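You operate a simulated robot arm through the tools that you are given. There is no shell and no other tool.

Carry out the task below with a simulated robot arm. There is one attempt and no reset: what you move stays moved.

## Task
Seat the black, blue and green gaskets in the wells that fit them.
Fine: black SMALL, blue MEDIUM, green LARGE; the white gasket goes from its well into the drip tray; nothing dropped, broken or left on.
Where things are to end (x, y in the base frame): white gasket within 0.06 m of [0.51, 0.4].

Only the result counts: the job must be done as asked and must still hold three seconds after the hand-in. Knocking over, shifting, dropping, spilling or breaking anything else fails it.

## Robot
A 6-joint arm with a fingered hand, fixed in place. Base frame: the origin is on the floor under the middle of its stand, x ahead of it, y to its left, z up; the work surface is at about z = 0.85. Lengths are in m, angles in degrees, forces in N, time in s.
With the tool pointing down near the work surface it reaches from about 0.26 to 0.7 m from the base axis. Its first joint turns from -166.0 to 166.0 degrees. Payload 4 kg.
Tool frame: the origin (TCP) lies between the finger pads and is the grasp point; the fingertips stand 0.026 m ahead of it; z points along the fingers, y is the line along which they close. The gripper opens to 0.148 m; its body begins 0.073 m behind the TCP. The gripper is a hand of 3 fingers: y runs from the thumb to the fingers, the wrist lies at [0, 0, -0.239] in the tool frame.
Orientation is told as [roll, pitch, yaw] about the base's x, y, z axes, in that order, counted from this pose: with the fingers straight down and closing along the base's y, the tool's x points along the base's -x, its y along +y and its z along -z.

## Interface
- The arm moves only by the tool apply_moves. Its argument "plan" is a list of rows, each an object of numbers (a shift or turn left out is 0): "tx", "ty", "tz": the shift along the base's x, y, z in m; "rx", "ry", "rz": the turn, a rotation vector about the base's x, y, z in degrees. In form: [{"tx": .., "ty": .., "tz": .., "rx": .., "ry": .., "rz": ..}, ...]. A call has 1 to 20 rows; each row shifts and turns the commanded pose from where the row before left it. A row lasts 0.2 s, in which the tool goes at most 0.05 m and 8.6 degrees; a call with a longer step from one row to the next is refused whole. Where a pose cannot be reached the arm comes as near as it can. A force on the tool above 40 N (or 10 N above the force at the start of the call, whichever is more), or a blocked arm, ends the call early, and 0.2 s more pass. In this call time passes only in rows, and 0.2 s behind the last. The reply holds the time, the measured pose of the TCP, the force on the tool along the base axes, the opening and the grip force, in the units named above and with some noise, with the torque about the TCP (base axes, N m) and any sound that the robot's microphone picked up, and new pictures: "pictures" is both (left out), scene, wrist or none.
- Cameras (640 x 400 px; columns grow to the right, rows downward): "scene" is fixed at [0.0498, -0.6486, 1.4385]; the picture's right is [0.88, -0.48, 0.00], its down [-0.25, -0.46, -0.85] and it looks along [0.41, 0.75, -0.52] (base axes); focal length 375 px, centre (320, 200). "wrist" rides on the gripper at [0.068, -0.039, -0.09] in the tool frame; the picture's right is [0.50, 0.87, 0.00], its down [-0.66, 0.38, -0.65] and it looks along [-0.57, 0.33, 0.76] (tool axes); focal length 222 px, centre (320, 200). There is no depth. A picture from a camera that has moved, and an enlarged one, comes with that camera's place and axes in the base frame and with its lens.
- slide_trunk(by): moves the trunk up (or, below 0, down) by that many m; the arm rides with it, the base frame stays. It gives what a move gives, with no picture.
- finger_targets(finger1, finger2, thumb_bend): sets how far each is bent, from 0 (flat) to 100 (curled in); at 30 the hand is open as for a grip, at 70 the pads meet at the TCP. One left out holds its place. A second passes; each finger stops where it meets its share of the squeeze, and holds until it gets a number again. It is the only way to open and close the hand. It gives what a move gives, with no picture; readings hold the bend of each and the force on the fingers (four entries, about 0 where the hand has none), thumb and palm.
- zoom(camera, box): a new picture of the part [left, top, right, bottom] of that camera's present view, enlarged. The clock stands still meanwhile.
- hand_in(): hands the job in; it is judged then, once.

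Nothing tells you positions but the pictures and the camera data. Unless the task says otherwise, let go and move clear before handing in.

The tools are called after "Call:" as name(argument=value, ...) on one line, values as JSON. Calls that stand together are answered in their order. apply_moves: Moves the arm, as the interface text tells. Its arguments: {"type":"object","properties":{"plan":{"type":"array"},"pictures":{"type":"string","enum":["both","scene","wrist","none"]}},"required":["plan"]} The other tools are called the same way: slide_trunk (by) moves the trunk up or down; finger_targets (finger1, finger2, thumb_bend) moves the fingers one by one; zoom (camera, box) takes an enlarged picture of a part of a camera's view; hand_in () hands the job in.

At the start:

```text
time_s: 0.0
tool_pos: [0.4114, -0.0245, 1.1577]
orientation: [0.0, 0.0, 0.0]
wrist_force: [0.2, -0.4, -0.1]
wrist_torque: [0.0, -0.01, -0.02]
width: 0.1478
gripper_force: 0.0
shape: jaw
bend: [30.0, 30.0, 30.0]
finger forces: [0.1, 0.0, 0.1, 0.0, 0.0, 0.0]
trunk travel left (down, up): [-0.275, 0.042]
```

scene: 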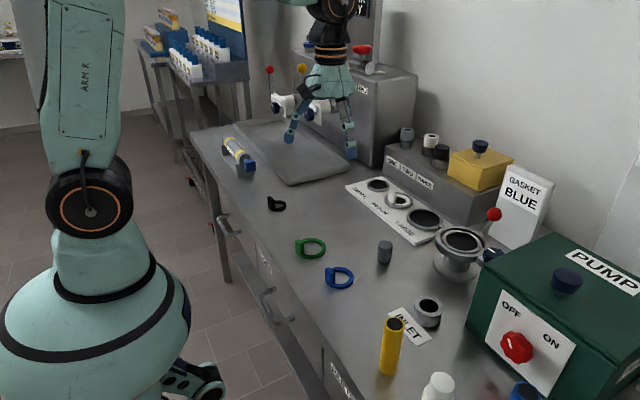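
wrist: 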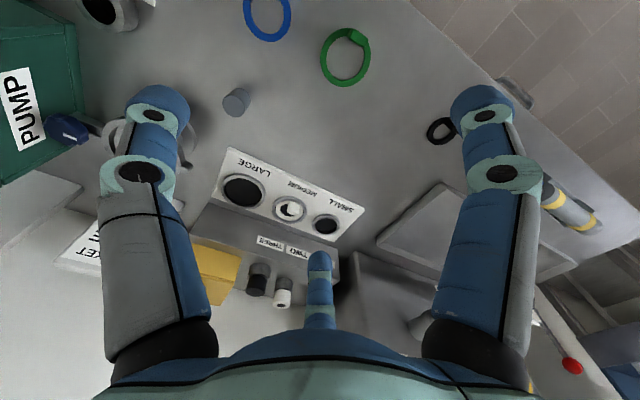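

I see a counter with a row of wells (small, medium, large), a white gasket sitting in the medium well, and black, green and blue gaskets lying on the counter; the drip tray is probably the flat gray tray at the back. I'll enlarge the pictures to locate everything first.

Call:
zoom(camera="scene", box=[220, 160, 460, 310])

Call:
zoom(camera="wrist", box=[200, 120, 400, 245])

Call:
zoom(camera="wrist", box=[220, 0, 540, 200])

Call:
zoom(camera="scene", box=[180, 60, 420, 210])

```text
2.67 times, centred on (340, 235) of scene
camera zoom: at [0.0498, -0.6486, 1.4385], right [0.88, -0.48, 0.0], down [-0.25, -0.46, -0.85], along [0.41, 0.75, -0.52], focal length 1000 px, centre (267, 107)
```

zoom: 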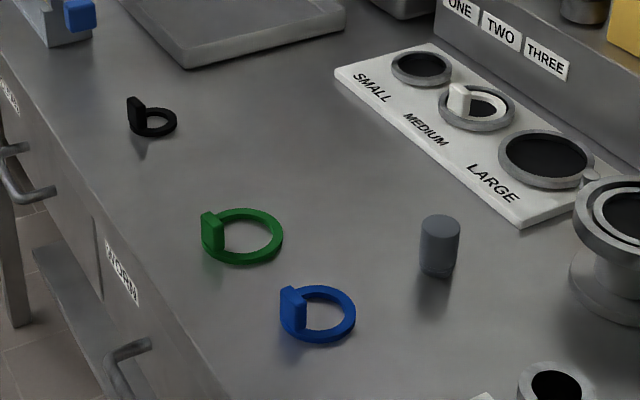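

```text
3.20 times, centred on (300, 182) of wrist
camera zoom: at [0.3454, -0.0633, 1.2471], right [-0.5, 0.87, 0.0], down [0.66, 0.38, 0.65], along [0.57, 0.33, -0.76], focal length 711 px, centre (384, 256)
```

zoom: 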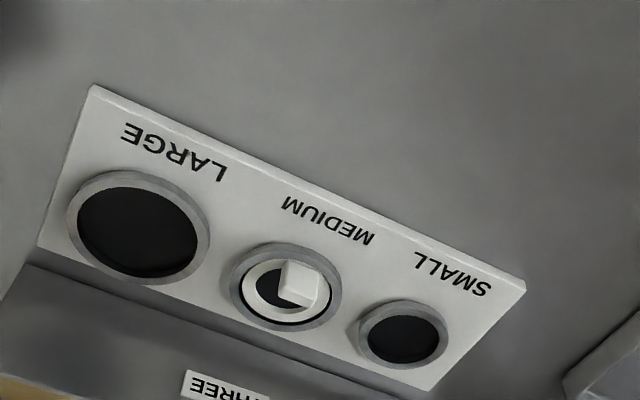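

```text
2.00 times, centred on (380, 100) of wrist
camera zoom: at [0.3454, -0.0633, 1.2471], right [-0.5, 0.87, 0.0], down [0.66, 0.38, 0.65], along [0.57, 0.33, -0.76], focal length 444 px, centre (200, 400)
```

zoom: 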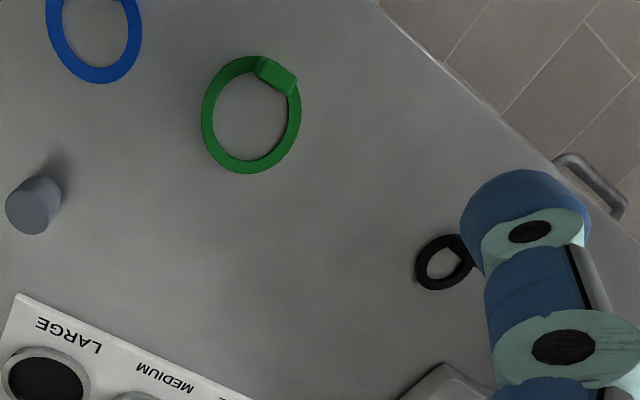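

```text
2.67 times, centred on (300, 135) of scene
camera zoom: at [0.0498, -0.6486, 1.4385], right [0.88, -0.48, 0.0], down [-0.25, -0.46, -0.85], along [0.41, 0.75, -0.52], focal length 1000 px, centre (373, 373)
```

zoom: 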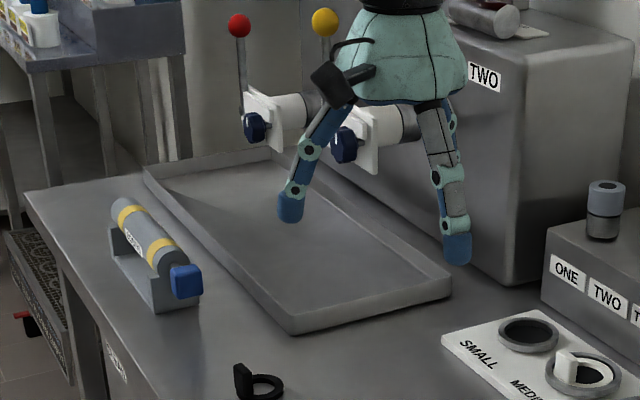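

The wells seem to be at about x = 0.69, with y ≈ 0.16 (small), 0.055 (medium) and -0.05 (large). The gaskets with upright tabs lie near (0.39, 0.22) black, (0.38, 0.0) green and (0.39, -0.12) blue; next I check the pump and the hand's fingers.

Call:
zoom(camera="scene", box=[440, 200, 640, 400])

Call:
zoom(camera="scene", box=[360, 110, 560, 235])

Call:
finger_targets(finger1=55, finger2=55, thumb_bend=55)

Call:
zoom(camera="wrist", box=[0, 0, 640, 400])

Call:
zoom(camera="scene", box=[240, 0, 420, 180])

```text
2.00 times, centred on (540, 300) of scene
camera zoom: at [0.0498, -0.6486, 1.4385], right [0.88, -0.48, 0.0], down [-0.25, -0.46, -0.85], along [0.41, 0.75, -0.52], focal length 750 px, centre (-120, 0)
```

zoom: 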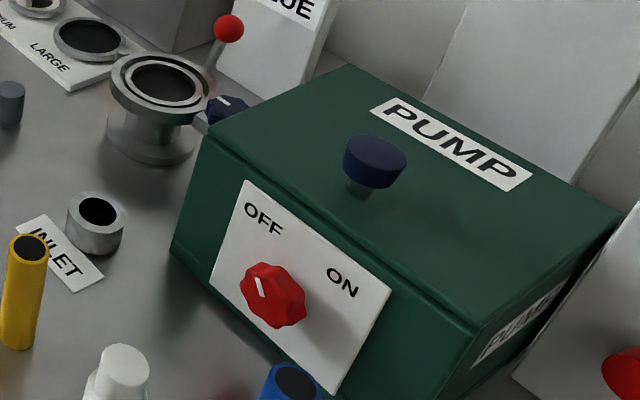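

```text
3.20 times, centred on (460, 172) of scene
camera zoom: at [0.0498, -0.6486, 1.4385], right [0.88, -0.48, 0.0], down [-0.25, -0.46, -0.85], along [0.41, 0.75, -0.52], focal length 1201 px, centre (-128, 288)
```

zoom: 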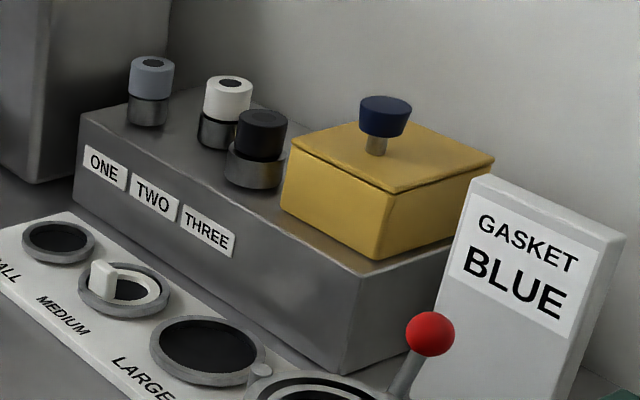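

```text
time_s: 1.0
tool_pos: [0.412, -0.0228, 1.1583]
orientation: [0.0, 0.0, 0.0]
wrist_force: [0.1, 0.3, -0.7]
wrist_torque: [-0.01, 0.01, -0.01]
width: 0.0462
gripper_force: 0.0
shape: fingers
bend: [55.0, 55.0, 55.0]
finger forces: [0.1, 0.1, 0.1, 0.0, 0.0, 0.1]
trunk travel left (down, up): [-0.275, 0.042]
```

```text
1.00 times, centred on (320, 200) of wrist (not enlarged: the box is as wide or as high as the picture)
camera zoom: at [0.3454, -0.0633, 1.2471], right [-0.5, 0.87, 0.0], down [0.66, 0.38, 0.65], along [0.57, 0.33, -0.76], focal length 222 px, centre (320, 200)
```

zoom: 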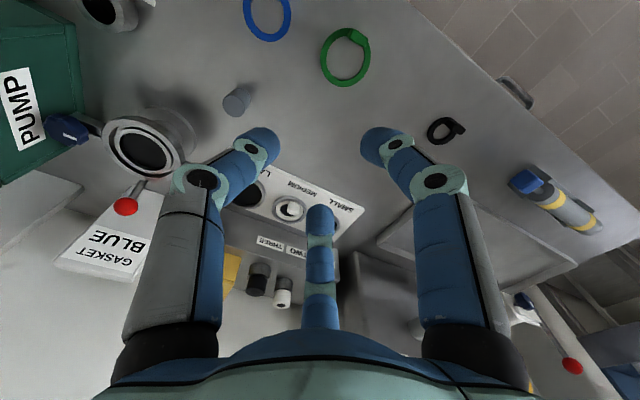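

```text
2.22 times, centred on (330, 90) of scene
camera zoom: at [0.0498, -0.6486, 1.4385], right [0.88, -0.48, 0.0], down [-0.25, -0.46, -0.85], along [0.41, 0.75, -0.52], focal length 834 px, centre (298, 444)
```

zoom: 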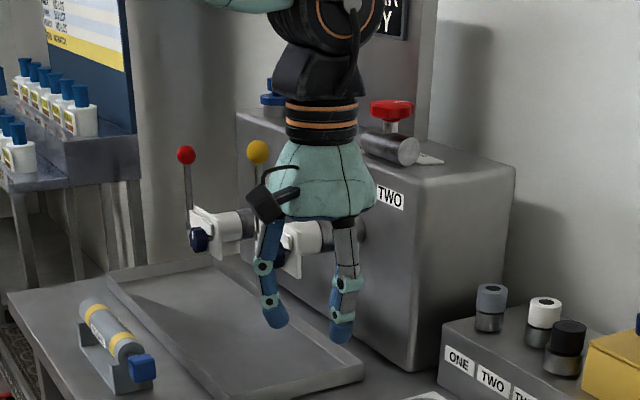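

The pump is OFF and three fingers converge radially on the TCP like a tripod. I close the hand further in the air to learn where the pads meet.

Call:
finger_targets(finger1=66, finger2=66, thumb_bend=66)

Call:
zoom(camera="scene", box=[290, 60, 390, 160])

Call:
zoom(camera="wrist", box=[120, 60, 520, 310])

Call:
zoom(camera="scene", box=[255, 185, 375, 295])

Call:
zoom(camera="scene", box=[370, 165, 450, 235])

```text
time_s: 2.0
tool_pos: [0.413, -0.0247, 1.1574]
orientation: [0.0, 0.0, 0.1]
wrist_force: [-0.5, 0.0, -0.1]
wrist_torque: [0.02, 0.03, -0.01]
width: 0.0115
gripper_force: 0.0
shape: fingers
bend: [66.0, 66.0, 66.0]
finger forces: [0.0, 0.0, 0.1, 0.0, 0.1, 0.0]
trunk travel left (down, up): [-0.275, 0.042]
```

```text
4.00 times, centred on (340, 110) of scene
camera zoom: at [0.0498, -0.6486, 1.4385], right [0.88, -0.48, 0.0], down [-0.25, -0.46, -0.85], along [0.41, 0.75, -0.52], focal length 1501 px, centre (240, 560)
```

zoom: 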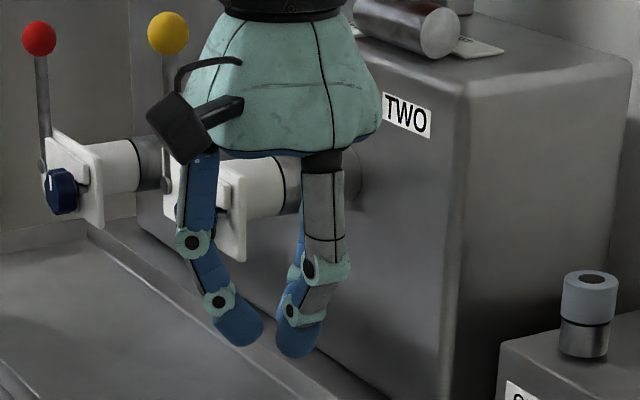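

```text
1.60 times, centred on (320, 185) of wrist
camera zoom: at [0.3454, -0.0633, 1.2471], right [-0.5, 0.87, 0.0], down [0.66, 0.38, 0.65], along [0.57, 0.33, -0.76], focal length 355 px, centre (320, 224)
```

zoom: 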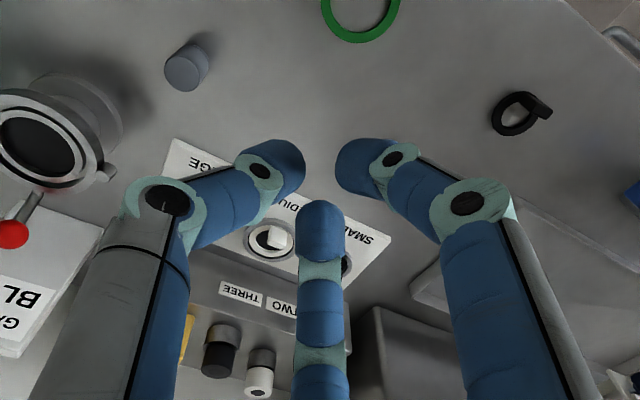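

```text
3.64 times, centred on (315, 240) of scene
camera zoom: at [0.0498, -0.6486, 1.4385], right [0.88, -0.48, 0.0], down [-0.25, -0.46, -0.85], along [0.41, 0.75, -0.52], focal length 1364 px, centre (338, 54)
```

zoom: 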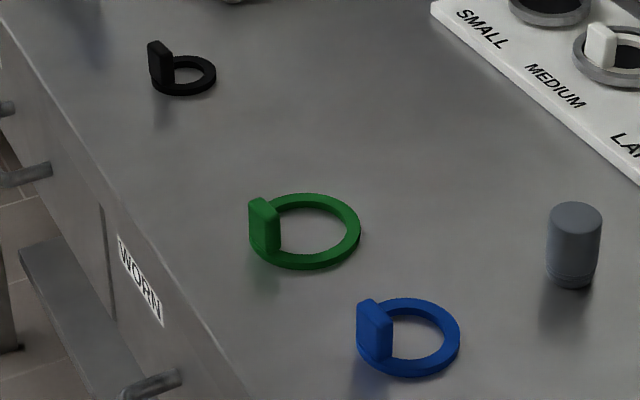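

```text
5.71 times, centred on (410, 200) of scene
camera zoom: at [0.0498, -0.6486, 1.4385], right [0.88, -0.48, 0.0], down [-0.25, -0.46, -0.85], along [0.41, 0.75, -0.52], focal length 2144 px, centre (-194, 200)
```

zoom: 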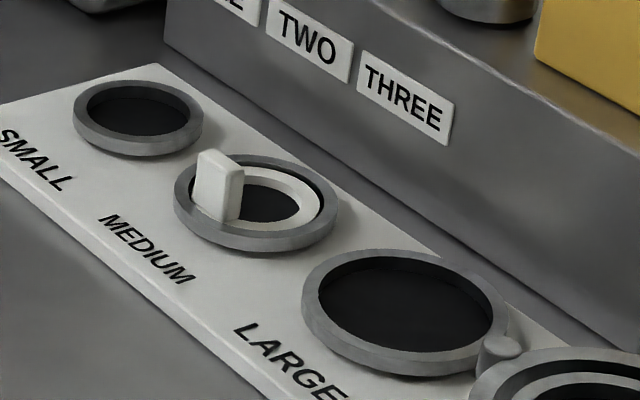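

The tabs stand about 3 cm high on the side of each ring nearest the robot, so I will grip them with the thumb inside the ring (hand turned +90° about z). I open the hand and move over the wells for a closer look.

Call:
finger_targets(finger1=30, finger2=30, thumb_bend=30)

Call:
apply_moves(plan=[{"tx": 0.017, "ty": 0.008, "tz": -0.008, "rz": 8.182}, {"tx": 0.017, "ty": 0.008, "tz": -0.008, "rz": 8.182}, {"tx": 0.017, "ty": 0.008, "tz": -0.008, "rz": 8.182}, {"tx": 0.017, "ty": 0.008, "tz": -0.008, "rz": 8.182}, {"tx": 0.017, "ty": 0.008, "tz": -0.008, "rz": 8.182}, {"tx": 0.017, "ty": 0.008, "tz": -0.008, "rz": 8.182}, {"tx": 0.017, "ty": 0.008, "tz": -0.008, "rz": 8.182}, {"tx": 0.017, "ty": 0.008, "tz": -0.008, "rz": 8.182}, {"tx": 0.017, "ty": 0.008, "tz": -0.008, "rz": 8.182}, {"tx": 0.017, "ty": 0.008, "tz": -0.008, "rz": 8.182}, {"tx": 0.017, "ty": 0.008, "tz": -0.008, "rz": 8.182}], pictures="both")

```text
time_s: 3.0
tool_pos: [0.4122, -0.0236, 1.1568]
orientation: [0.0, 0.0, 0.0]
wrist_force: [-0.5, -0.3, 0.8]
wrist_torque: [0.03, 0.01, -0.01]
width: 0.1261
gripper_force: 0.0
shape: fingers
bend: [30.0, 30.0, 30.0]
finger forces: [0.0, 0.1, 0.0, 0.0, 0.0, 0.0]
trunk travel left (down, up): [-0.275, 0.042]
```

```text
time_s: 5.4
tool_pos: [0.5993, 0.0687, 1.0694]
orientation: [-0.1, 0.4, 89.5]
wrist_force: [0.3, 0.2, 0.1]
wrist_torque: [0.01, -0.02, 0.01]
width: 0.1267
gripper_force: 0.1
shape: fingers
bend: [30.0, 30.0, 30.0]
finger forces: [0.1, 0.1, 0.0, 0.0, 0.1, 0.0]
out of reach, approached as far as the arm can: row 11
trunk travel left (down, up): [-0.275, 0.042]
camera wrist: at [0.6381, 0.0003, 1.1592], right [-0.87, -0.49, 0.0], down [-0.37, 0.66, 0.65], along [-0.32, 0.56, -0.76], focal length 222 px, centre (320, 200)
```

scene: 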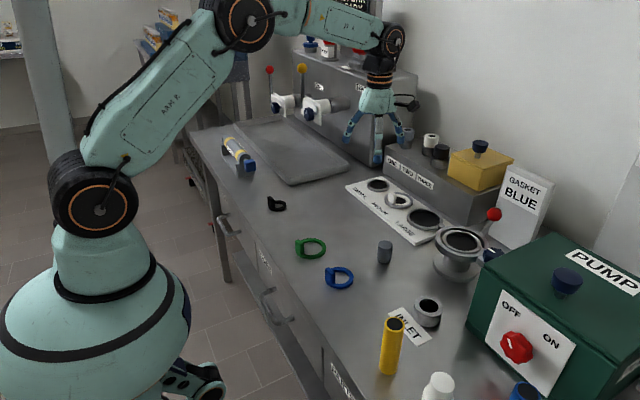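
wrist: 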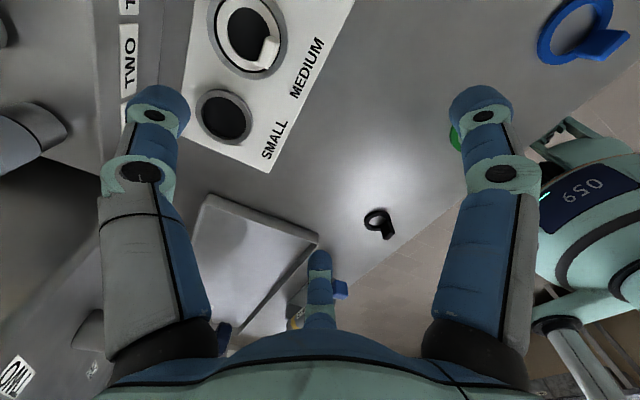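

I see the wells from the other side; the arm reported that the last row was just out of reach, probably because of a wrist limit near yaw 90°. I enlarge the view on the white gasket and raise the trunk for more reach.

Call:
zoom(camera="wrist", box=[170, 0, 362, 120])

Call:
zoom(camera="wrist", box=[330, 180, 430, 260])

Call:
zoom(camera="scene", box=[240, 20, 440, 200])

```text
3.33 times, centred on (266, 60) of wrist
camera zoom: at [0.6381, 0.0003, 1.1592], right [-0.87, -0.49, 0.0], down [-0.37, 0.66, 0.65], along [-0.32, 0.56, -0.76], focal length 740 px, centre (500, 667)
```

zoom: 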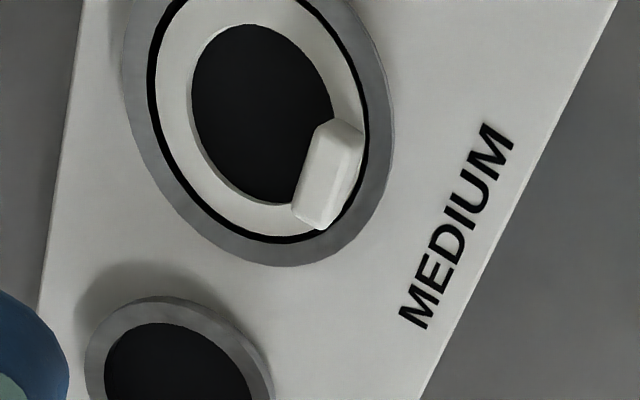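

```text
5.00 times, centred on (380, 220) of wrist
camera zoom: at [0.6381, 0.0003, 1.1592], right [-0.87, -0.49, 0.0], down [-0.37, 0.66, 0.65], along [-0.32, 0.56, -0.76], focal length 1111 px, centre (20, 100)
```

zoom: 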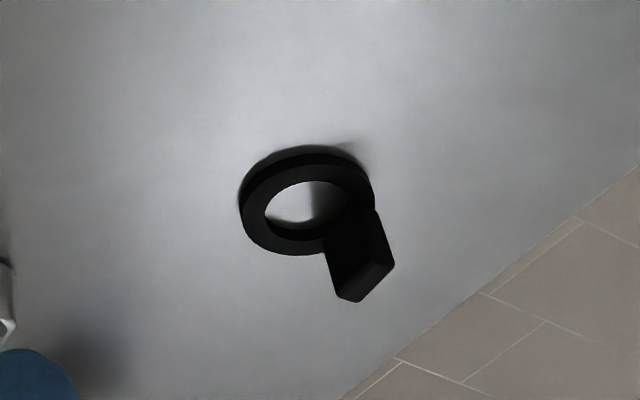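

```text
2.22 times, centred on (340, 110) of scene
camera zoom: at [0.0498, -0.6486, 1.4385], right [0.88, -0.48, 0.0], down [-0.25, -0.46, -0.85], along [0.41, 0.75, -0.52], focal length 834 px, centre (276, 400)
```

zoom: 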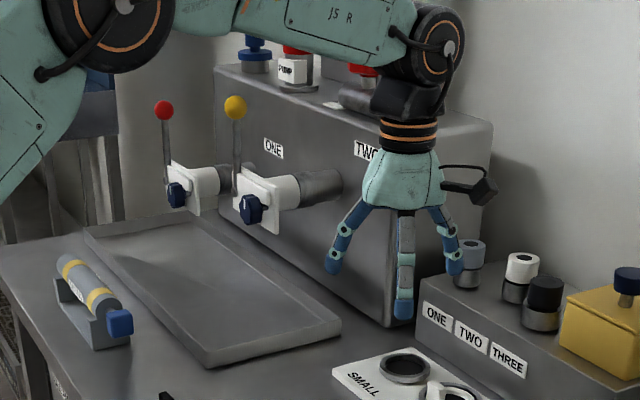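

White sits in the medium well (centre about (0.695, 0.053)) with its plate-like tab at about (0.667, 0.052), standing along y. I partly close the hand and move above that tab with yaw about 80°.

Call:
finger_targets(finger1=50, finger2=50, thumb_bend=50)

Call:
apply_moves(plan=[{"tx": 0.017, "ty": -0.004, "tz": -0.017, "rz": -3}, {"tx": 0.017, "ty": -0.004, "tz": -0.017, "rz": -3}, {"tx": 0.017, "ty": -0.004, "tz": -0.017, "rz": -3}, {"tx": 0.017, "ty": -0.004, "tz": -0.018}], pictures="both")

```text
time_s: 6.4
tool_pos: [0.5994, 0.0681, 1.0685]
orientation: [-0.1, 0.4, 89.4]
wrist_force: [1.0, -0.8, -0.3]
wrist_torque: [-0.01, 0.03, -0.03]
width: 0.0626
gripper_force: 0.1
shape: fingers
bend: [50.0, 50.0, 50.0]
finger forces: [0.0, 0.0, 0.0, 0.0, 0.1, 0.0]
trunk travel left (down, up): [-0.275, 0.042]
```

```text
time_s: 7.4
tool_pos: [0.6676, 0.0507, 0.9992]
orientation: [0.1, 0.0, 81.0]
wrist_force: [0.8, 0.5, 0.5]
wrist_torque: [0.0, -0.02, -0.02]
width: 0.0627
gripper_force: 0.1
shape: fingers
bend: [50.0, 50.0, 50.0]
finger forces: [0.0, 0.1, 0.1, 0.0, 0.0, 0.0]
trunk travel left (down, up): [-0.275, 0.042]
camera wrist: at [0.6963, -0.0216, 1.0893], right [-0.93, -0.36, 0.0], down [-0.27, 0.71, 0.65], along [-0.23, 0.61, -0.76], focal length 222 px, centre (320, 200)
```

scene: 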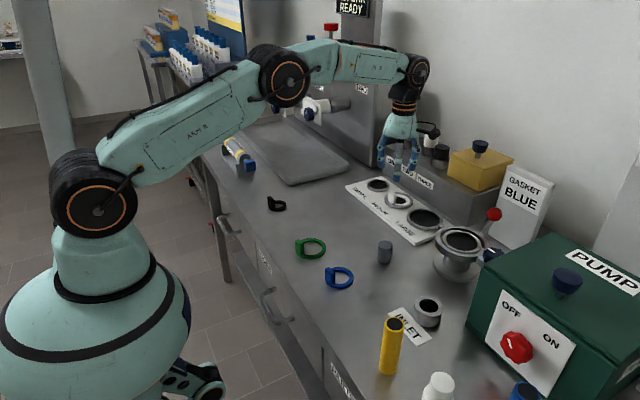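
wrist: 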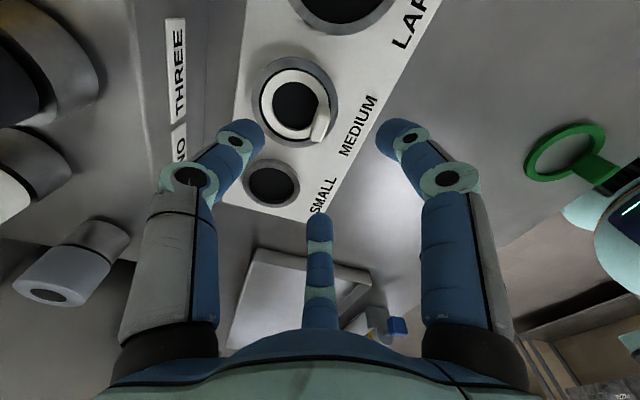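

I'm above the white gasket with room to spare. I enlarge the view to place the tab and wells exactly.

Call:
zoom(camera="wrist", box=[230, 40, 390, 160])

Call:
zoom(camera="wrist", box=[180, 0, 460, 220])

```text
3.33 times, centred on (310, 100) of wrist
camera zoom: at [0.6963, -0.0216, 1.0893], right [-0.93, -0.36, 0.0], down [-0.27, 0.71, 0.65], along [-0.23, 0.61, -0.76], focal length 740 px, centre (353, 533)
```

zoom: 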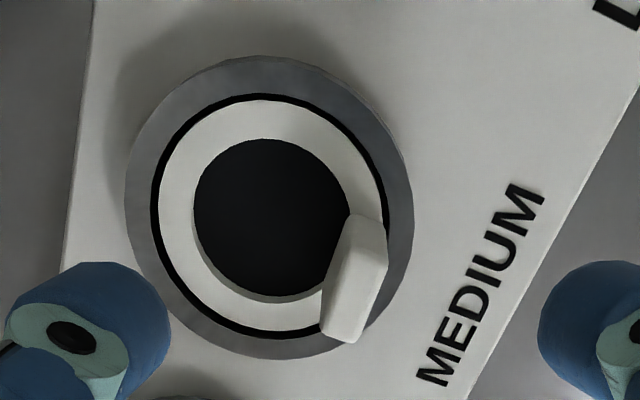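

```text
1.82 times, centred on (320, 110) of wrist
camera zoom: at [0.6963, -0.0216, 1.0893], right [-0.93, -0.36, 0.0], down [-0.27, 0.71, 0.65], along [-0.23, 0.61, -0.76], focal length 404 px, centre (320, 364)
```

zoom: 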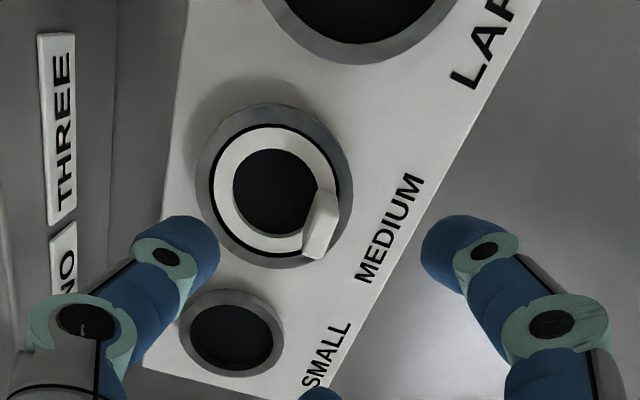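

I need the tab's exact shape, so I zoom in further on it.

Call:
zoom(camera="wrist", box=[300, 95, 356, 150])

Call:
zoom(camera="scene", box=[375, 130, 455, 210])

```text
7.27 times, centred on (328, 122) of wrist
camera zoom: at [0.6963, -0.0216, 1.0893], right [-0.93, -0.36, 0.0], down [-0.27, 0.71, 0.65], along [-0.23, 0.61, -0.76], focal length 1615 px, centre (262, 764)
```

zoom: 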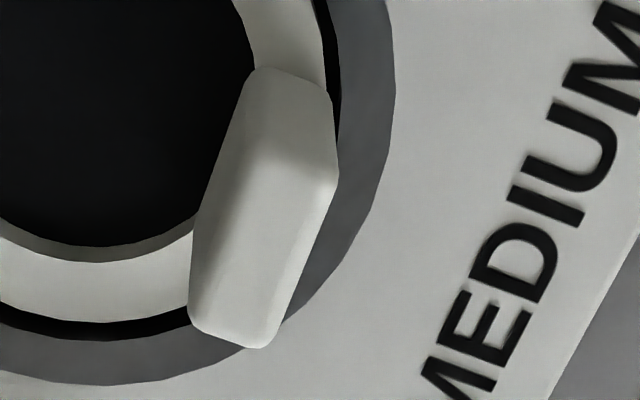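

```text
5.00 times, centred on (415, 170) of scene
camera zoom: at [0.0498, -0.6486, 1.4385], right [0.88, -0.48, 0.0], down [-0.25, -0.46, -0.85], along [0.41, 0.75, -0.52], focal length 1876 px, centre (-155, 350)
```

zoom: 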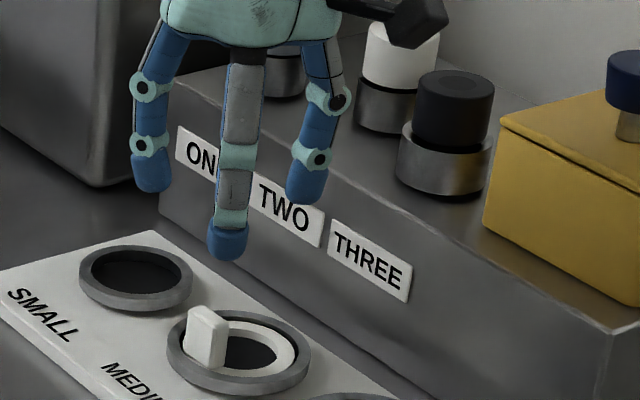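

The white tab measures about 12 × 23 mm and stands to z ≈ 0.897, centred near (0.667, 0.0565); the medium well is centred near (0.6946, 0.0525). I pre-shape the hand and come down to just above it.

Call:
finger_targets(finger1=52, finger2=52, thumb_bend=54)

Call:
apply_moves(plan=[{"tx": -0.0006, "ty": 0.0058, "tz": -0.02, "rz": 2.5}, {"tz": -0.02, "rz": 2.5}, {"tz": -0.01}], pictures="both")

Call:
zoom(camera="wrist", box=[220, 80, 420, 230])

Call:
zoom(camera="scene", box=[355, 140, 455, 220])

```text
time_s: 8.4
tool_pos: [0.6674, 0.0516, 1.0002]
orientation: [0.0, 0.0, 81.0]
wrist_force: [-0.3, -0.4, -0.1]
wrist_torque: [0.02, 0.01, 0.02]
width: 0.053
gripper_force: 0.0
shape: fingers
bend: [52.0, 52.0, 54.0]
finger forces: [0.0, 0.0, 0.0, 0.0, 0.0, 0.0]
trunk travel left (down, up): [-0.275, 0.042]
```

```text
time_s: 9.2
tool_pos: [0.6663, 0.0574, 0.9503]
orientation: [-0.1, 0.0, 86.0]
wrist_force: [0.2, 1.1, 0.0]
wrist_torque: [-0.01, 0.0, 0.0]
width: 0.0528
gripper_force: 0.2
shape: fingers
bend: [52.0, 52.0, 54.0]
finger forces: [0.0, 0.1, 0.1, 0.0, 0.0, 0.0]
trunk travel left (down, up): [-0.275, 0.042]
camera wrist: at [0.7012, -0.0135, 1.0394], right [-0.9, -0.44, 0.0], down [-0.33, 0.68, 0.65], along [-0.29, 0.59, -0.76], focal length 222 px, centre (320, 200)
```

scene: 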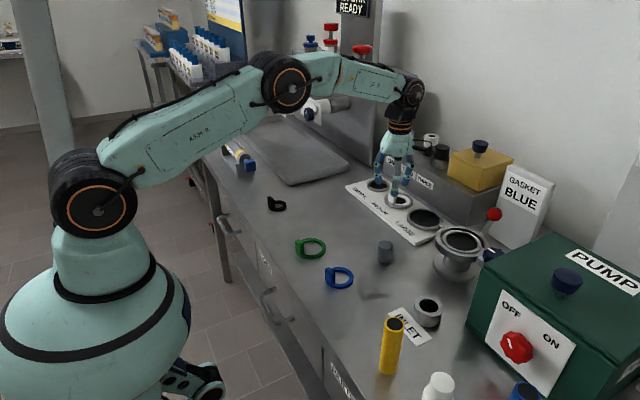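
wrist: 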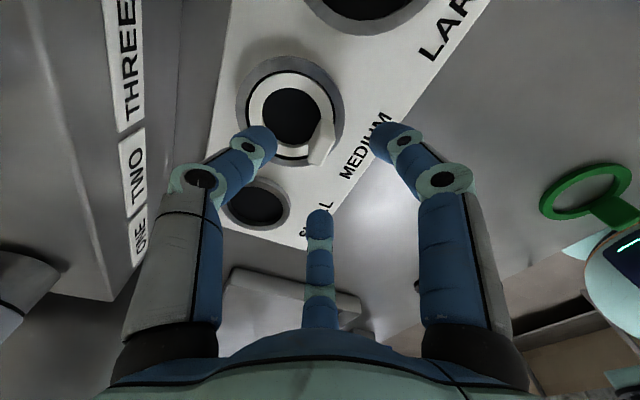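

```text
2.67 times, centred on (320, 155) of wrist
camera zoom: at [0.7012, -0.0135, 1.0394], right [-0.9, -0.44, 0.0], down [-0.33, 0.68, 0.65], along [-0.29, 0.59, -0.76], focal length 592 px, centre (320, 320)
```

zoom: 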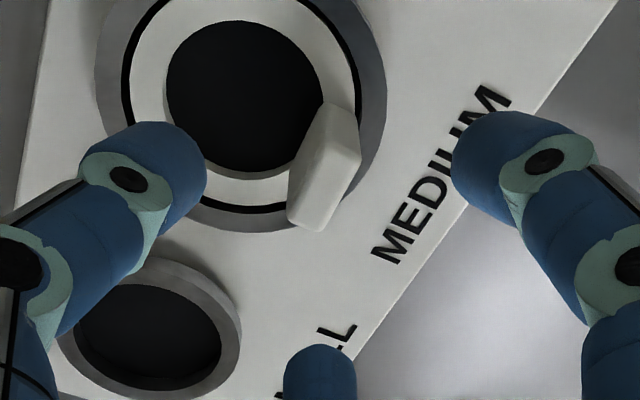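

```text
5.00 times, centred on (405, 180) of scene
camera zoom: at [0.0498, -0.6486, 1.4385], right [0.88, -0.48, 0.0], down [-0.25, -0.46, -0.85], along [0.41, 0.75, -0.52], focal length 1876 px, centre (-105, 300)
```

zoom: 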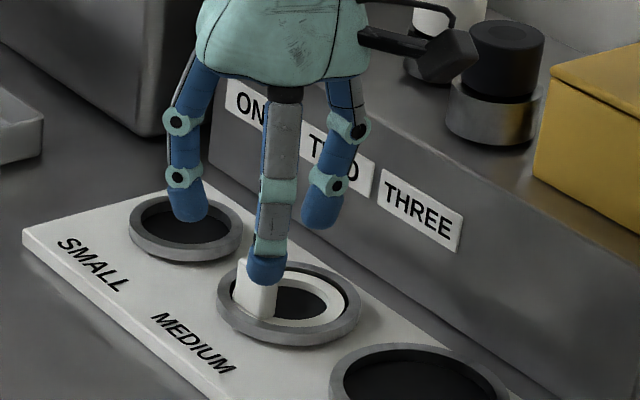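

The fingers straddle the tab well, with tips about 4 cm below the TCP in this shape. I lower to z ≈ 0.912 and check clearance above the rim.

Call:
apply_moves(plan=[{"tz": -0.02}, {"tz": -0.018}], pictures="wrist")

Call:
zoom(camera="scene", box=[360, 155, 440, 220])

Call:
zoom(camera="wrist", box=[220, 80, 420, 230])

```text
time_s: 9.8
tool_pos: [0.6658, 0.0572, 0.9123]
orientation: [0.0, 0.0, 85.9]
wrist_force: [0.2, 0.0, 0.2]
wrist_torque: [-0.02, -0.04, -0.01]
width: 0.0527
gripper_force: 0.0
shape: fingers
bend: [52.0, 52.0, 54.0]
finger forces: [0.0, 0.1, 0.0, 0.0, 0.1, 0.1]
trunk travel left (down, up): [-0.275, 0.042]
camera wrist: at [0.7009, -0.0139, 1.002], right [-0.9, -0.44, 0.0], down [-0.33, 0.68, 0.65], along [-0.29, 0.59, -0.76], focal length 222 px, centre (320, 200)
```

wrist: 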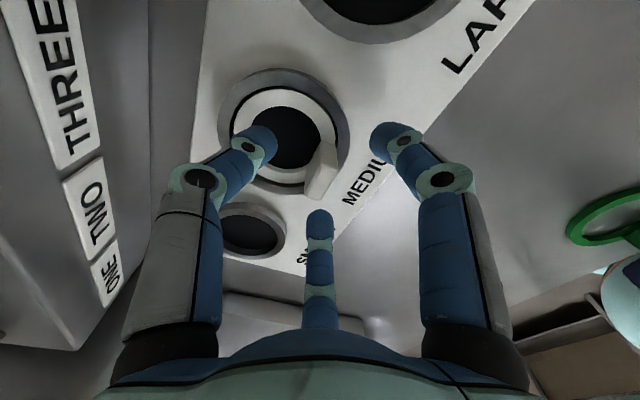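

```text
6.15 times, centred on (400, 188) of scene
camera zoom: at [0.0498, -0.6486, 1.4385], right [0.88, -0.48, 0.0], down [-0.25, -0.46, -0.85], along [0.41, 0.75, -0.52], focal length 2309 px, centre (-172, 277)
```

zoom: 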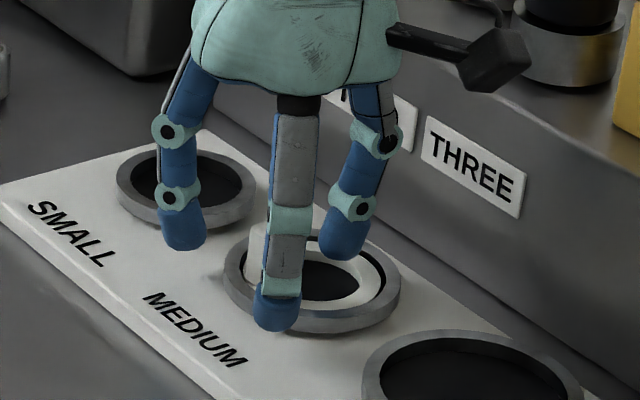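

```text
2.67 times, centred on (320, 155) of wrist
camera zoom: at [0.7009, -0.0139, 1.002], right [-0.9, -0.44, 0.0], down [-0.33, 0.68, 0.65], along [-0.29, 0.59, -0.76], focal length 592 px, centre (320, 320)
```

zoom: 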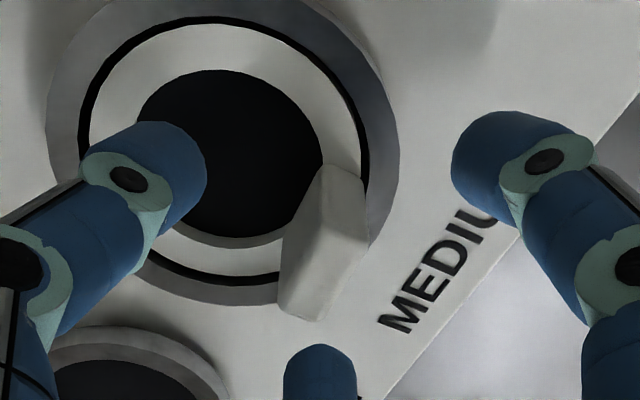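

The hand is centred on the tab and clears the rim. I close partway, lower 5 mm, then bring the thumb in before the final squeeze.

Call:
finger_targets(finger1=57, finger2=57, thumb_bend=61)

Call:
apply_moves(plan=[{"tx": 0.001, "tz": -0.005}], pictures="wrist")

Call:
zoom(camera="wrist", box=[220, 80, 420, 230])

Call:
zoom(camera="scene", box=[360, 155, 440, 220])

```text
time_s: 10.8
tool_pos: [0.6658, 0.0568, 0.9118]
orientation: [0.0, 0.0, 86.0]
wrist_force: [-0.7, -0.3, -0.5]
wrist_torque: [0.01, -0.02, -0.02]
width: 0.0356
gripper_force: 0.2
shape: fingers
bend: [56.0, 56.0, 61.0]
finger forces: [0.0, 0.0, 0.0, 0.1, 0.0, 0.1]
trunk travel left (down, up): [-0.275, 0.042]
```

```text
time_s: 11.2
tool_pos: [0.6676, 0.0568, 0.9066]
orientation: [0.0, -0.1, 86.0]
wrist_force: [0.7, 0.0, -0.9]
wrist_torque: [0.03, 0.01, 0.0]
width: 0.0353
gripper_force: 0.1
shape: fingers
bend: [56.0, 56.0, 61.0]
finger forces: [0.0, 0.0, 0.1, 0.0, 0.0, 0.0]
trunk travel left (down, up): [-0.275, 0.042]
camera wrist: at [0.7018, -0.0141, 0.9965], right [-0.9, -0.44, 0.0], down [-0.33, 0.68, 0.65], along [-0.29, 0.59, -0.76], focal length 222 px, centre (320, 200)
```

wrist: 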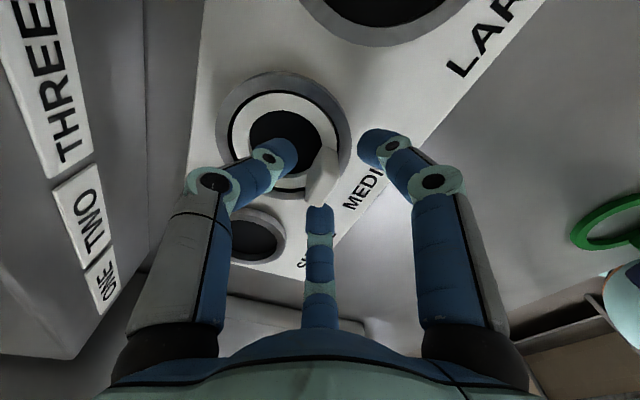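

```text
2.67 times, centred on (320, 155) of wrist
camera zoom: at [0.7018, -0.0141, 0.9965], right [-0.9, -0.44, 0.0], down [-0.33, 0.68, 0.65], along [-0.29, 0.59, -0.76], focal length 592 px, centre (320, 320)
```

zoom: 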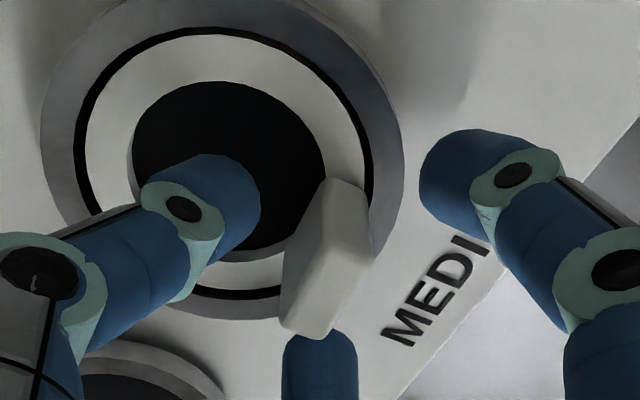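

```text
6.15 times, centred on (400, 188) of scene
camera zoom: at [0.0498, -0.6486, 1.4385], right [0.88, -0.48, 0.0], down [-0.25, -0.46, -0.85], along [0.41, 0.75, -0.52], focal length 2309 px, centre (-172, 277)
```

zoom: 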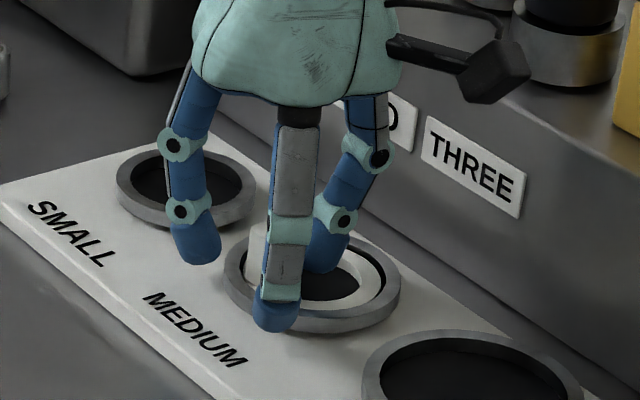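

All three fingers surround the white tab. Now I close the thumb close to the tab face and then squeeze with everything.

Call:
finger_targets(finger1=61, finger2=61, thumb_bend=65)

Call:
finger_targets(finger1=75, finger2=75, thumb_bend=75)

Call:
zoom(camera="wrist", box=[220, 80, 420, 230])

Call:
zoom(camera="scene", box=[360, 155, 440, 220])

```text
time_s: 12.2
tool_pos: [0.6675, 0.0559, 0.9072]
orientation: [0.0, 0.0, 86.0]
wrist_force: [-3.6, -1.3, -2.7]
wrist_torque: [-0.02, 0.07, 0.0]
width: 0.029
gripper_force: 3.1
shape: fingers
bend: [56.0, 57.0, 65.0]
finger forces: [3.7, 2.7, 0.0, 0.0, 0.1, 0.0]
trunk travel left (down, up): [-0.275, 0.042]
```

```text
time_s: 13.2
tool_pos: [0.6661, 0.0557, 0.9078]
orientation: [0.0, 0.1, 86.0]
wrist_force: [-3.8, -5.2, -0.1]
wrist_torque: [-0.23, 0.15, 0.01]
width: 0.0197
gripper_force: 9.9
shape: fingers
bend: [57.0, 71.0, 74.0]
finger forces: [9.5, 5.1, 0.0, 0.0, 5.2, 0.0]
trunk travel left (down, up): [-0.275, 0.042]
```

```text
2.67 times, centred on (320, 155) of wrist
camera zoom: at [0.7013, -0.0148, 0.9971], right [-0.9, -0.44, 0.0], down [-0.33, 0.68, 0.65], along [-0.29, 0.59, -0.76], focal length 592 px, centre (320, 320)
```

zoom: 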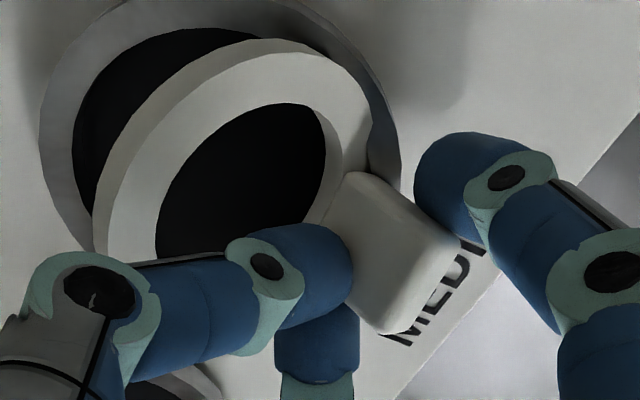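

```text
6.15 times, centred on (400, 188) of scene
camera zoom: at [0.0498, -0.6486, 1.4385], right [0.88, -0.48, 0.0], down [-0.25, -0.46, -0.85], along [0.41, 0.75, -0.52], focal length 2309 px, centre (-172, 277)
```

zoom: 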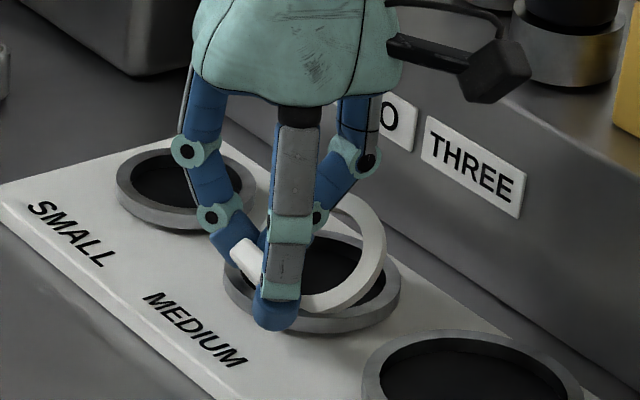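

The finger tips were lower than I thought: both outer fingers met the outside of the well's rim, so the thumb tilted the white gasket up on its tab. I'll let it settle back into the well by backing the thumb off in small steps.

Call:
finger_targets(thumb_bend=71)

Call:
zoom(camera="wrist", box=[220, 80, 420, 230])

Call:
zoom(camera="scene", box=[360, 155, 440, 220])

```text
time_s: 14.2
tool_pos: [0.6665, 0.0558, 0.9073]
orientation: [-0.1, 0.0, 86.1]
wrist_force: [-6.8, -3.6, 2.3]
wrist_torque: [-0.16, 0.2, -0.04]
width: 0.0209
gripper_force: 8.7
shape: fingers
bend: [57.0, 72.0, 72.0]
finger forces: [9.3, 4.6, 0.0, 0.0, 3.3, 0.1]
trunk travel left (down, up): [-0.275, 0.042]
```

```text
2.67 times, centred on (320, 155) of wrist
camera zoom: at [0.7011, -0.0144, 0.9971], right [-0.9, -0.44, 0.0], down [-0.33, 0.68, 0.65], along [-0.29, 0.59, -0.76], focal length 592 px, centre (320, 320)
```

zoom: 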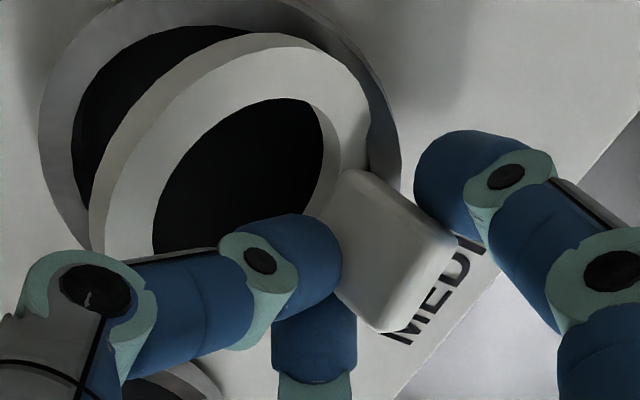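

```text
6.15 times, centred on (400, 188) of scene
camera zoom: at [0.0498, -0.6486, 1.4385], right [0.88, -0.48, 0.0], down [-0.25, -0.46, -0.85], along [0.41, 0.75, -0.52], focal length 2309 px, centre (-172, 277)
```

zoom: 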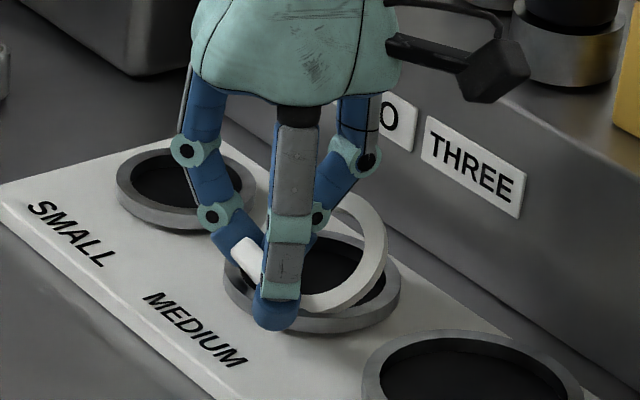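

The gasket is easing back with the thumb. I continue backing the thumb off.

Call:
finger_targets(thumb_bend=68)

Call:
finger_targets(thumb_bend=65)

Call:
zoom(camera="wrist", box=[220, 80, 420, 230])

Call:
zoom(camera="scene", box=[360, 155, 440, 220])

```text
time_s: 15.2
tool_pos: [0.666, 0.0568, 0.9074]
orientation: [0.0, 0.0, 86.0]
wrist_force: [-6.4, -2.1, 0.5]
wrist_torque: [-0.12, 0.19, -0.04]
width: 0.0216
gripper_force: 10.0
shape: fingers
bend: [57.0, 72.0, 72.0]
finger forces: [9.2, 4.6, 0.0, 0.1, 5.8, 0.0]
trunk travel left (down, up): [-0.275, 0.042]
```

```text
time_s: 16.2
tool_pos: [0.6658, 0.0564, 0.9075]
orientation: [0.1, 0.0, 86.0]
wrist_force: [-7.9, -0.3, 1.4]
wrist_torque: [-0.09, 0.13, 0.01]
width: 0.0226
gripper_force: 10.7
shape: fingers
bend: [57.0, 72.0, 69.0]
finger forces: [9.0, 4.8, 0.1, 0.1, 7.9, 0.0]
trunk travel left (down, up): [-0.275, 0.042]
```

```text
2.67 times, centred on (320, 155) of wrist
camera zoom: at [0.701, -0.014, 0.9973], right [-0.9, -0.44, 0.0], down [-0.33, 0.68, 0.65], along [-0.29, 0.59, -0.76], focal length 592 px, centre (320, 320)
```

zoom: 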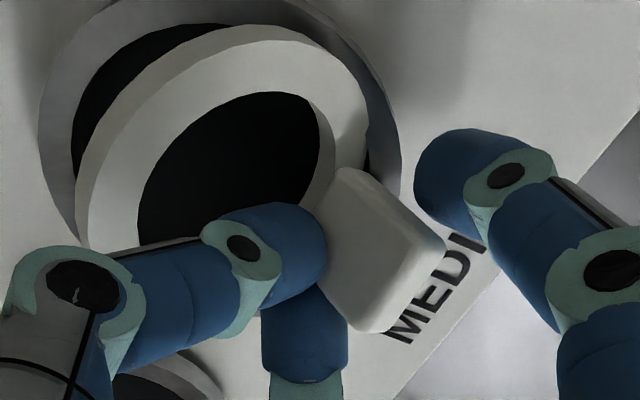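

```text
6.15 times, centred on (400, 188) of scene
camera zoom: at [0.0498, -0.6486, 1.4385], right [0.88, -0.48, 0.0], down [-0.25, -0.46, -0.85], along [0.41, 0.75, -0.52], focal length 2309 px, centre (-172, 277)
```

zoom: 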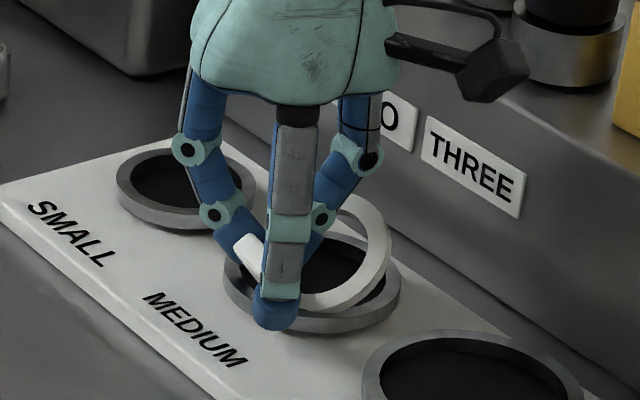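

The gasket is slowly coming upright while finger 2 pushes on it. I ease finger 2 off a bit together with the thumb.

Call:
finger_targets(finger2=68, thumb_bend=65)

Call:
zoom(camera="wrist", box=[220, 80, 420, 230])

Call:
zoom(camera="scene", box=[360, 155, 440, 220])

```text
time_s: 17.2
tool_pos: [0.6666, 0.0561, 0.9085]
orientation: [0.0, 0.0, 86.0]
wrist_force: [-5.0, -7.4, 0.9]
wrist_torque: [-0.23, 0.22, -0.02]
width: 0.0278
gripper_force: 4.7
shape: fingers
bend: [57.0, 68.0, 65.0]
finger forces: [9.6, 0.0, 0.0, 0.0, 0.0, 0.1]
trunk travel left (down, up): [-0.275, 0.042]
```

```text
2.67 times, centred on (320, 155) of wrist
camera zoom: at [0.7012, -0.015, 0.9971], right [-0.9, -0.44, 0.0], down [-0.33, 0.68, 0.65], along [-0.29, 0.59, -0.76], focal length 592 px, centre (320, 320)
```

zoom: 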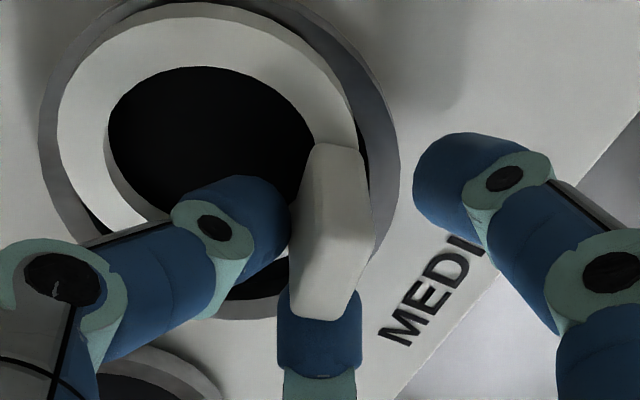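

```text
6.15 times, centred on (400, 188) of scene
camera zoom: at [0.0498, -0.6486, 1.4385], right [0.88, -0.48, 0.0], down [-0.25, -0.46, -0.85], along [0.41, 0.75, -0.52], focal length 2309 px, centre (-172, 277)
```

zoom: 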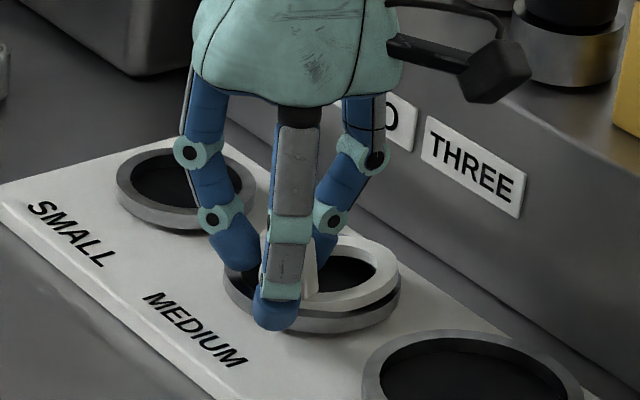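

The tab is upright again and the ring rests nearly flat, slightly on the rim. I open the outer fingers, keep the thumb clear, and lift a bit for a look.

Call:
finger_targets(finger1=50, finger2=55, thumb_bend=60)

Call:
zoom(camera="wrist", box=[220, 80, 420, 230])

Call:
zoom(camera="scene", box=[360, 155, 440, 220])

```text
time_s: 18.2
tool_pos: [0.6677, 0.0587, 0.9082]
orientation: [-0.2, 0.1, 86.0]
wrist_force: [-0.4, 6.0, 9.5]
wrist_torque: [0.12, -0.22, 0.14]
width: 0.0436
gripper_force: 4.9
shape: fingers
bend: [50.0, 55.0, 61.0]
finger forces: [0.0, 0.0, 0.1, 0.0, 10.0, 0.0]
trunk travel left (down, up): [-0.275, 0.042]
```

```text
2.67 times, centred on (320, 155) of wrist
camera zoom: at [0.7013, -0.0132, 0.998], right [-0.9, -0.44, 0.0], down [-0.33, 0.68, 0.65], along [-0.28, 0.59, -0.76], focal length 592 px, centre (320, 320)
```

zoom: 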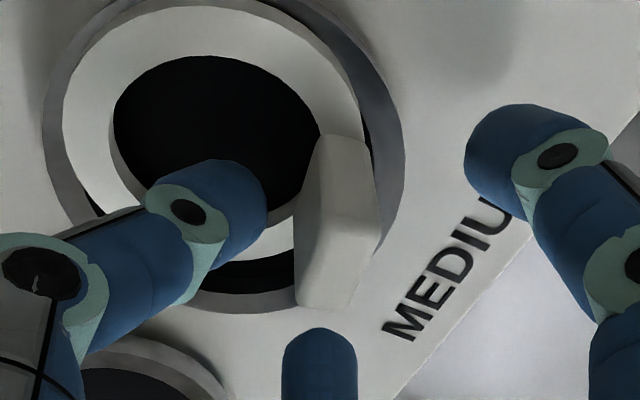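

```text
6.15 times, centred on (400, 188) of scene
camera zoom: at [0.0498, -0.6486, 1.4385], right [0.88, -0.48, 0.0], down [-0.25, -0.46, -0.85], along [0.41, 0.75, -0.52], focal length 2309 px, centre (-172, 277)
```

zoom: 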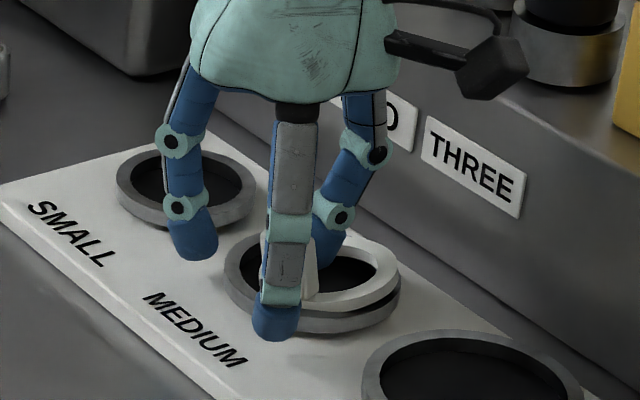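

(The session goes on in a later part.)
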